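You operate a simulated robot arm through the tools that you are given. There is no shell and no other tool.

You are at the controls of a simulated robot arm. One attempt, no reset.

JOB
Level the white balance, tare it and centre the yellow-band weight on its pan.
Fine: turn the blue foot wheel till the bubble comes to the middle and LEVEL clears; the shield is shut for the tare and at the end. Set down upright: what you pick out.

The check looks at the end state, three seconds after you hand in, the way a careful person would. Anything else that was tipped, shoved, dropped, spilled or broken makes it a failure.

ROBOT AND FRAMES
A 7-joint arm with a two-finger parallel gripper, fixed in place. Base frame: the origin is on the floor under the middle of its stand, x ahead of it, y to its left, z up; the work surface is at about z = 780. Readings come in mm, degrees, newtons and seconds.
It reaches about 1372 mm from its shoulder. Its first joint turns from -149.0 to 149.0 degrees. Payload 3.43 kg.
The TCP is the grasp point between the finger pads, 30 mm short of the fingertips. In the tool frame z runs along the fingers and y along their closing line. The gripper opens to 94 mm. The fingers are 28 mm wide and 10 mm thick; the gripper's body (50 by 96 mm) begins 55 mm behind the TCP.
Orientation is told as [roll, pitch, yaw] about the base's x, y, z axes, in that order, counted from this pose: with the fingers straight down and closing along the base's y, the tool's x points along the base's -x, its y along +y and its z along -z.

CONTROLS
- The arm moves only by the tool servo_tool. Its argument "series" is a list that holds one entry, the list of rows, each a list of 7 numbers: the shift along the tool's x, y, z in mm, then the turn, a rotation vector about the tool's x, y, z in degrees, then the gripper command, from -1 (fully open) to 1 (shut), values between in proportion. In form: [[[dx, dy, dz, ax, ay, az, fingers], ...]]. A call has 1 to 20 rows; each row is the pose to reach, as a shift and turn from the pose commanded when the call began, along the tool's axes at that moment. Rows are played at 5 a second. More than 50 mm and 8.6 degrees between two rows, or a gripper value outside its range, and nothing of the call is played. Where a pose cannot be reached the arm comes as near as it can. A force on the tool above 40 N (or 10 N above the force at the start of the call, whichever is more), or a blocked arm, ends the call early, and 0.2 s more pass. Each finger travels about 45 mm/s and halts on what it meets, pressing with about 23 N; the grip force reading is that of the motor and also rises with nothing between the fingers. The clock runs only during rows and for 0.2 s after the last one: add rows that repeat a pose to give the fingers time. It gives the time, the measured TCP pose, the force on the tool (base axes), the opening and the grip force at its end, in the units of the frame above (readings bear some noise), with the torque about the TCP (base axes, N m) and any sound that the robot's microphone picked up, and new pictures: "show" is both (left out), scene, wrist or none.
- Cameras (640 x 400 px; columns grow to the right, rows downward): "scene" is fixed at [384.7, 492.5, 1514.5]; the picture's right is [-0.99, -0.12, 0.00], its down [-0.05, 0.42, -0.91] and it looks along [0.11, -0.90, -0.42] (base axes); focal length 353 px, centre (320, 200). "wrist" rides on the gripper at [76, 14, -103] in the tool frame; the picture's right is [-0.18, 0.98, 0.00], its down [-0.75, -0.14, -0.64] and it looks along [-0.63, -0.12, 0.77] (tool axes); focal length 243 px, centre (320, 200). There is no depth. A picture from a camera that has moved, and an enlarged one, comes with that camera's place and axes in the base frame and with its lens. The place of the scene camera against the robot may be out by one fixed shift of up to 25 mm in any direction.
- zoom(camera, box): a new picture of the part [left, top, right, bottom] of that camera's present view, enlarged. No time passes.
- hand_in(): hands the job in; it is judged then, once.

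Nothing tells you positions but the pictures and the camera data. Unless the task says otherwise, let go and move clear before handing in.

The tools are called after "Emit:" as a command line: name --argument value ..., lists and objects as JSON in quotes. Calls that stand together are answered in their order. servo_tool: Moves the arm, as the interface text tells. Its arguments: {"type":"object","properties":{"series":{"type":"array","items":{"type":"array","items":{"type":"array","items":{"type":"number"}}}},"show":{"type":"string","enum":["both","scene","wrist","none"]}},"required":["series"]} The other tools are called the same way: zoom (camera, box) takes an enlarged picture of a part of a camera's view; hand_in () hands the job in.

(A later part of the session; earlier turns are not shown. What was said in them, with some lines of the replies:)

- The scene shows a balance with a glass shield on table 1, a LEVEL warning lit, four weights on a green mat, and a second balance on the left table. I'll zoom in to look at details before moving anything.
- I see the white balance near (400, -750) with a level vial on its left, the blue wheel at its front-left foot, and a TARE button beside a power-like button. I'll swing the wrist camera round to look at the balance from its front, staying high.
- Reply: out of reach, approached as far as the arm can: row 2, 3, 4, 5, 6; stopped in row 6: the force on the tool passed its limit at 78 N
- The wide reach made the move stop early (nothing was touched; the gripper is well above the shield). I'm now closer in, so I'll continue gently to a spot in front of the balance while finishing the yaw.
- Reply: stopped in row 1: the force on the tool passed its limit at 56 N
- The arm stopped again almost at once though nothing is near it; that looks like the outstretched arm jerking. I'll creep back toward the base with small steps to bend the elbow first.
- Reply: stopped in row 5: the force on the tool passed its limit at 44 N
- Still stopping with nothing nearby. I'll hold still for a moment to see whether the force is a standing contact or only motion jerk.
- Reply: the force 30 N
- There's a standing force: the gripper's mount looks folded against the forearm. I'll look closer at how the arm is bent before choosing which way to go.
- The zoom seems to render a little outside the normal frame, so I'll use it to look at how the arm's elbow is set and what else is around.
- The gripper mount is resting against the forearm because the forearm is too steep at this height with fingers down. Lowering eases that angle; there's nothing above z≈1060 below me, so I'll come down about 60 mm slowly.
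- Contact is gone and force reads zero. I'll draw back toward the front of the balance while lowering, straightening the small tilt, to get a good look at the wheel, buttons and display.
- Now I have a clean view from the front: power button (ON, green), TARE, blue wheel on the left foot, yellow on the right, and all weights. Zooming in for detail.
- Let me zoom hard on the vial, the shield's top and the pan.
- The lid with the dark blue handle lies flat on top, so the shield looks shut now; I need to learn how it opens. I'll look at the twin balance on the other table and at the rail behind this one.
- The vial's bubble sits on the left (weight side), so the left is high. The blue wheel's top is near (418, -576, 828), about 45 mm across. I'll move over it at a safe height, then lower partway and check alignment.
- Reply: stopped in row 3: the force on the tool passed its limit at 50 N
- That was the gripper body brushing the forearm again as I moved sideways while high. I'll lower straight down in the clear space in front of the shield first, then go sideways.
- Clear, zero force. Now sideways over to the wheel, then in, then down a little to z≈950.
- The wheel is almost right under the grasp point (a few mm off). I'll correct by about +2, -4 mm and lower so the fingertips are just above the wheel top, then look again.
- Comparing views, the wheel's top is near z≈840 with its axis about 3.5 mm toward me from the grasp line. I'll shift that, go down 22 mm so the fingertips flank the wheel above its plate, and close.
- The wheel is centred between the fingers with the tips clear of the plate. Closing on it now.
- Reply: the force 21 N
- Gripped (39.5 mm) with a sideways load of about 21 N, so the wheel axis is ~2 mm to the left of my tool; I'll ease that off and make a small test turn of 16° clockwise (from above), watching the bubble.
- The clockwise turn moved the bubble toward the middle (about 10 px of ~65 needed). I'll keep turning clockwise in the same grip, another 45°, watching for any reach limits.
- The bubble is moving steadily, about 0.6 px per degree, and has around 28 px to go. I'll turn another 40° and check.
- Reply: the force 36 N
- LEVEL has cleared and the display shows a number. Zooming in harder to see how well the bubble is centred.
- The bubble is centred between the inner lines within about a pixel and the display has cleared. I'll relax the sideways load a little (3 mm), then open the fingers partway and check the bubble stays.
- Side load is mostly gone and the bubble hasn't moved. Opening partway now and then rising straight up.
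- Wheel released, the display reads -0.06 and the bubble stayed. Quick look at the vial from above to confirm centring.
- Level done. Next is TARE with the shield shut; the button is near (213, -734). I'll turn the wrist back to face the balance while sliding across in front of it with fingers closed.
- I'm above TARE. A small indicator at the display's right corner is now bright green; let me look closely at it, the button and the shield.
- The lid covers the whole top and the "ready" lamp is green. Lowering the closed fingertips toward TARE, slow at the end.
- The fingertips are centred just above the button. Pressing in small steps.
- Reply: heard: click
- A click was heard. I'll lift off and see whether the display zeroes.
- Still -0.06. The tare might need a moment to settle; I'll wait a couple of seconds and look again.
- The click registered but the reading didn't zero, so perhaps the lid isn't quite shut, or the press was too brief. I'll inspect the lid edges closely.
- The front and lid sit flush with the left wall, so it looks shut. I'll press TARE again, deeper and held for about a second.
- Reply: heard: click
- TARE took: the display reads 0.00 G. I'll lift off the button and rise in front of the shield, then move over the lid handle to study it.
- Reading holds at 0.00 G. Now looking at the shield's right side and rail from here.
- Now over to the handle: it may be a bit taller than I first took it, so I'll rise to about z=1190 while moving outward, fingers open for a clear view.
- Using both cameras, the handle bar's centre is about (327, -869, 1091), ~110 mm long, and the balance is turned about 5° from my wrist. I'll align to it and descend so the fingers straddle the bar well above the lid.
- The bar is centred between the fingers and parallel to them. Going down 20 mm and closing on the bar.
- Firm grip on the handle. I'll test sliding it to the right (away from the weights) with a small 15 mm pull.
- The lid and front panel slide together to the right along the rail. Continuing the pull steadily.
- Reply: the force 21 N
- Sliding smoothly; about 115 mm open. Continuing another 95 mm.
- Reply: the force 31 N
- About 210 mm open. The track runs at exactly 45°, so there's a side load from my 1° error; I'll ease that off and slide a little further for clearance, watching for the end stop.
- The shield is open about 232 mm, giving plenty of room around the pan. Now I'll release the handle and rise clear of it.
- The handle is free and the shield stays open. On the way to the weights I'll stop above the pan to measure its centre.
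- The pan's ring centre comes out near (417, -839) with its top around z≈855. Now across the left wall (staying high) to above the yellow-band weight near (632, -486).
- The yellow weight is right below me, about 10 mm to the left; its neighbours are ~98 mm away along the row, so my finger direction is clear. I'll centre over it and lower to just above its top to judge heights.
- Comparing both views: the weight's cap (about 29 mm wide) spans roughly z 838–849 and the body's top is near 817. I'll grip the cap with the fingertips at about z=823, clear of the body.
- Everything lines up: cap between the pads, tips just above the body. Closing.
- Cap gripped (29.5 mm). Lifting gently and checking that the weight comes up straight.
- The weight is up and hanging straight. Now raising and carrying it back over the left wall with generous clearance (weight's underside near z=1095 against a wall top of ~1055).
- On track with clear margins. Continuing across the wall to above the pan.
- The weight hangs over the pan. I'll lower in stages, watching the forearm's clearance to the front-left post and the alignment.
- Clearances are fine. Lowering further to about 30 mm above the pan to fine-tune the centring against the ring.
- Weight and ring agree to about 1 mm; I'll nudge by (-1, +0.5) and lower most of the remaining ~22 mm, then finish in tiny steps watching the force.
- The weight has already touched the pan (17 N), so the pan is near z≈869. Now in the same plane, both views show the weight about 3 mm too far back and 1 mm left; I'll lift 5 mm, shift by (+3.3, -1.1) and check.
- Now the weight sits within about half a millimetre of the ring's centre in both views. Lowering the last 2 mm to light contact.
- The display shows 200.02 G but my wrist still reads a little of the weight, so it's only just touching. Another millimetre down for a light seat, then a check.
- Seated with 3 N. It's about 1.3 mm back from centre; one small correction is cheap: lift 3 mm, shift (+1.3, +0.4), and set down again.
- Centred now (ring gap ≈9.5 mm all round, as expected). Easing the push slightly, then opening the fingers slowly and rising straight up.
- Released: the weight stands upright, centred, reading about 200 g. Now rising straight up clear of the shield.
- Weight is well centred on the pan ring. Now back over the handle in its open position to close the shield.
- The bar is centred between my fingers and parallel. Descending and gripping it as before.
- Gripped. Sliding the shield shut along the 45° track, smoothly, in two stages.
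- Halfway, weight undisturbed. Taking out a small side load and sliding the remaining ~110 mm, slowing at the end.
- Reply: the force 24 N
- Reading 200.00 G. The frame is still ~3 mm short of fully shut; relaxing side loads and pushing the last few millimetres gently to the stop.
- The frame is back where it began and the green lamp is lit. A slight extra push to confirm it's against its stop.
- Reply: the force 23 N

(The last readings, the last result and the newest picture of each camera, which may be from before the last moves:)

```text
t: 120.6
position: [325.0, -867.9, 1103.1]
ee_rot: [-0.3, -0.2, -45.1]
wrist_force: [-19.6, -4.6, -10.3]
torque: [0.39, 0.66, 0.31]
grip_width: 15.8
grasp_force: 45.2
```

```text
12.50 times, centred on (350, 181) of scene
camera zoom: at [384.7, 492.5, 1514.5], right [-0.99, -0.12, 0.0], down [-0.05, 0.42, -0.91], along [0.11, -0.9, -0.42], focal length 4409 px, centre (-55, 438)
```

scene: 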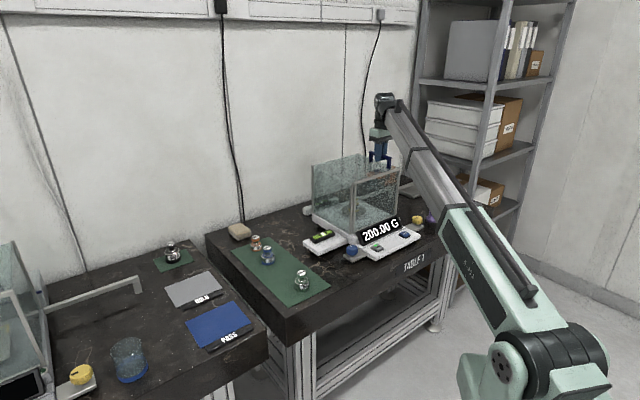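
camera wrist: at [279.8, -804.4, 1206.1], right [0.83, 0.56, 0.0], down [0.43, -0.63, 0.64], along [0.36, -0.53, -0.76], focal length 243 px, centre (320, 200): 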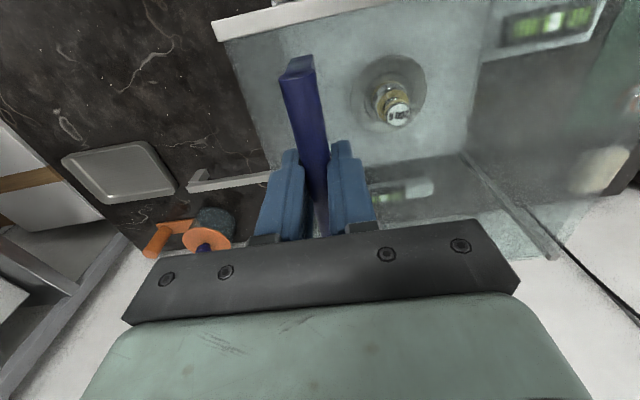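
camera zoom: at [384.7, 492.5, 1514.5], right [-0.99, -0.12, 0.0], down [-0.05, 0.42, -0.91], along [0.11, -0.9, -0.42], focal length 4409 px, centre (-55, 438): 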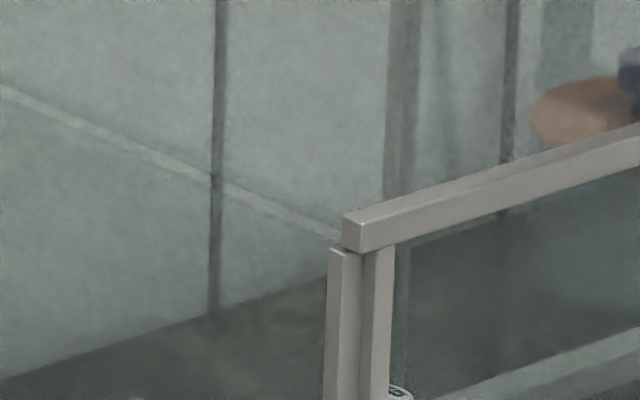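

It's firmly against its stop. Easing the load off, then opening the fingers and rising.

Emit:
servo_tool --series '[[[0.5, -0.7, 0.4, 0, 0, 0, 1], [0.9, -1.4, 0.8, 0, 0, 0, 1], [0.9, -1.4, 0.8, 0, 0, 0, 0.5], [0.9, -1.4, 0.8, 0, 0, 0, 0.2], [0.9, -1.4, 0.8, 0, 0, 0, -0.1], [0.9, -1.4, 0.8, 0, 0, 0, -0.28], [0.9, -1.4, 0.8, 0, 0, 0, -0.28]]]' --show "wrist"

Emit:
zoom --camera "scene" --box '[325, 165, 375, 197]'

```text
t: 122.2
position: [324.9, -867.9, 1103.1]
ee_rot: [-0.2, -0.3, -45.0]
wrist_force: [-0.3, -0.8, -0.3]
torque: [0.04, 0.01, 0.02]
grip_width: 60.1
grasp_force: 0.0
camera wrist: at [280.3, -803.3, 1205.4], right [0.82, 0.57, 0.0], down [0.43, -0.63, 0.65], along [0.36, -0.53, -0.76], focal length 243 px, centre (320, 200)
```

wrist: 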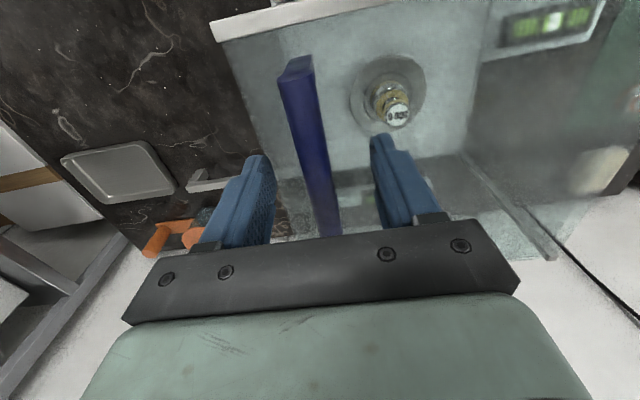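

```text
12.50 times, centred on (350, 181) of scene
camera zoom: at [384.7, 492.5, 1514.5], right [-0.99, -0.12, 0.0], down [-0.05, 0.42, -0.91], along [0.11, -0.9, -0.42], focal length 4409 px, centre (-55, 438)
```

zoom: 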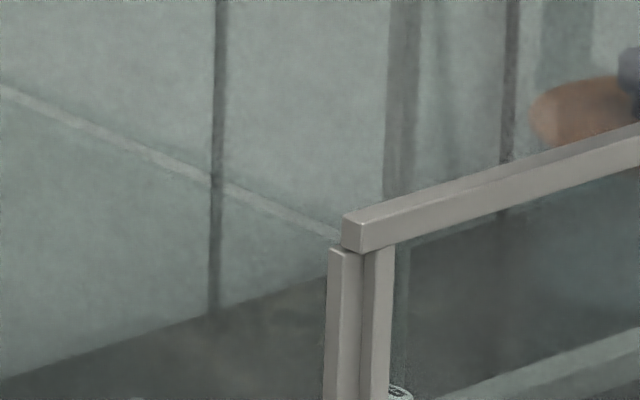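

Released with the shield still fully shut. Rising straight up well clear of the handle, then checking everything before handing in.

Emit:
servo_tool --series '[[[0, 0, -4, 0, 0, 0, -0.28], [0, 0, -14, 0, 0, 0, -0.28], [0, 0, -28, 0, 0, 0, -0.28], [0, 0, -44, 0, 0, 0, -0.28], [0, 0, -60, 0, 0, 0, -0.28], [-4, 0, -74, 0, 0, 0, -0.28], [-8, 0, -84, 0, 0, 0, -0.28], [-10, 0, -88, 0, 0, 0, -0.28], [-10, 0, -88, 0, 0, 0, -0.28], [-10, 0, -88, 0, 0, 0, -0.28], [-10, 0, -88, 0, 0, 0, -0.28]]]'

Emit:
zoom --camera "scene" --box '[300, 130, 440, 270]'

Emit:
zoom --camera "scene" --box '[310, 225, 340, 245]'

Emit:
zoom --camera "scene" --box '[210, 200, 330, 310]'

Emit:
zoom --camera "wrist" --box '[300, 0, 460, 140]'

```text
t: 124.6
position: [330.3, -874.0, 1192.6]
ee_rot: [-0.2, -0.3, -44.9]
wrist_force: [-0.8, 0.4, 0.4]
torque: [0.02, 0.01, -0.04]
grip_width: 60.2
grasp_force: 0.0
camera wrist: at [286.1, -809.0, 1295.0], right [0.82, 0.57, 0.0], down [0.43, -0.63, 0.65], along [0.36, -0.53, -0.76], focal length 243 px, centre (320, 200)
```

scene: 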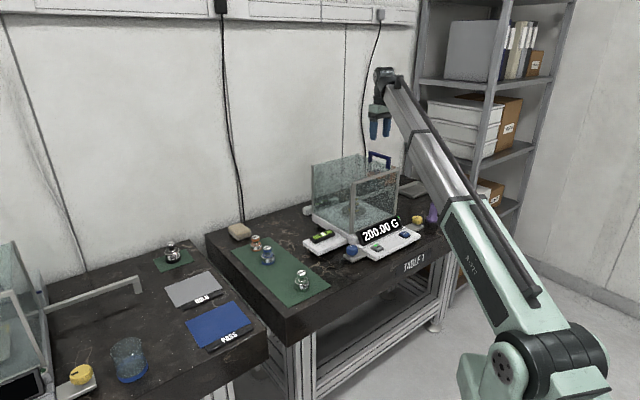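
wrist: 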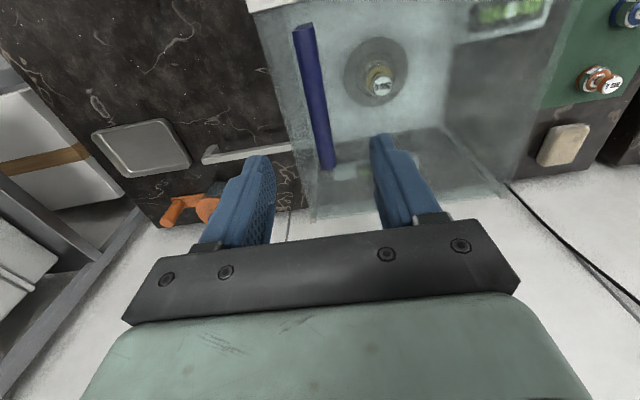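

```text
2.86 times, centred on (370, 200) of scene
camera zoom: at [384.7, 492.5, 1514.5], right [-0.99, -0.12, 0.0], down [-0.05, 0.42, -0.91], along [0.11, -0.9, -0.42], focal length 1008 px, centre (177, 200)
```

zoom: 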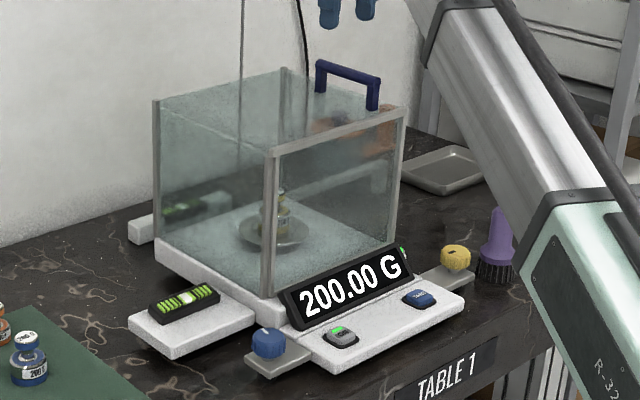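

```text
16.00 times, centred on (325, 235) of scene
camera zoom: at [384.7, 492.5, 1514.5], right [-0.99, -0.12, 0.0], down [-0.05, 0.42, -0.91], along [0.11, -0.9, -0.42], focal length 5644 px, centre (240, -360)
```

zoom: 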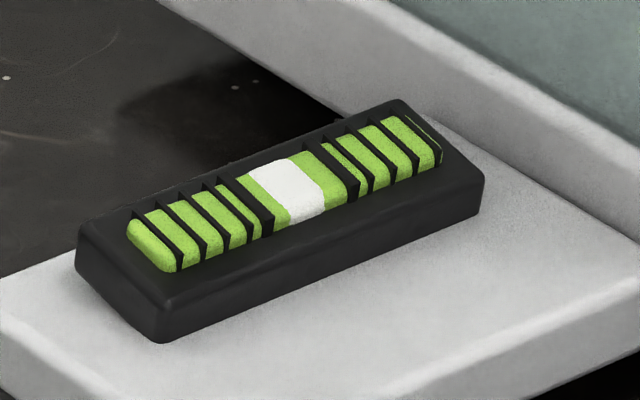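

```text
3.64 times, centred on (270, 255) of scene
camera zoom: at [384.7, 492.5, 1514.5], right [-0.99, -0.12, 0.0], down [-0.05, 0.42, -0.91], along [0.11, -0.9, -0.42], focal length 1283 px, centre (502, 0)
```

zoom: 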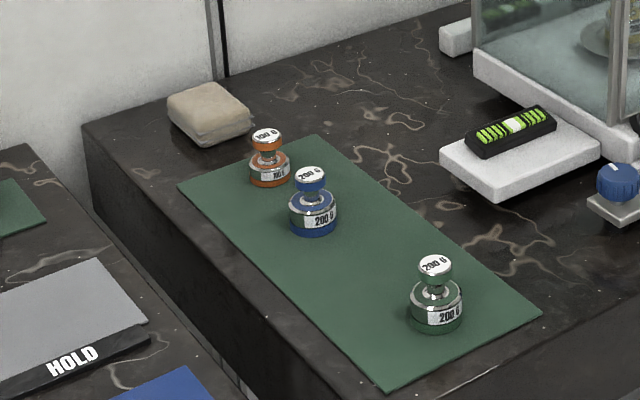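

```text
2.86 times, centred on (380, 70) of wrist
camera zoom: at [286.1, -809.0, 1295.0], right [0.82, 0.57, 0.0], down [0.43, -0.63, 0.65], along [0.36, -0.53, -0.76], focal length 693 px, centre (149, 571)
```

zoom: 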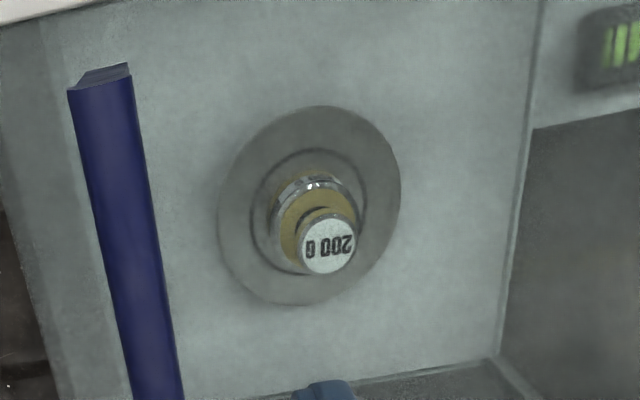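

The display reads a steady 200.00 G and the bubble is in the middle. The shield is fully shut with its lamp green, and the yellow-band weight stands upright, centred on the pan. The other weights and tools haven't moved, and the arm is clear, so I'm handing in.

Emit:
hand_in

```text
The job is handed in.
```

The white balance is level and tared, and the yellow-band weight stands upright at the centre of its pan. I have handed the job in; no verdict has come back yet.

- **Level:** about 100° clockwise on the blue foot wheel brought the bubble between the inner lines, and LEVEL cleared.
- **Tare:** done with the shield shut. The first press clicked but left the display at -0.06 G; a deeper press brought it to 0.00 G.
- **Weight:** set down upright within about a millimetre of the pan ring's centre, by my reading of the pictures. The display reads a steady 200.00 G.
- **Shield:** pushed shut against its stop, with the green lamp at the display's corner lit.

Early on, several moves stopped on the force limit because the gripper was folding against the robot's own forearm. Nothing in the workspace was touched, and the other weights and items look undisturbed. The arm is clear of the balance.
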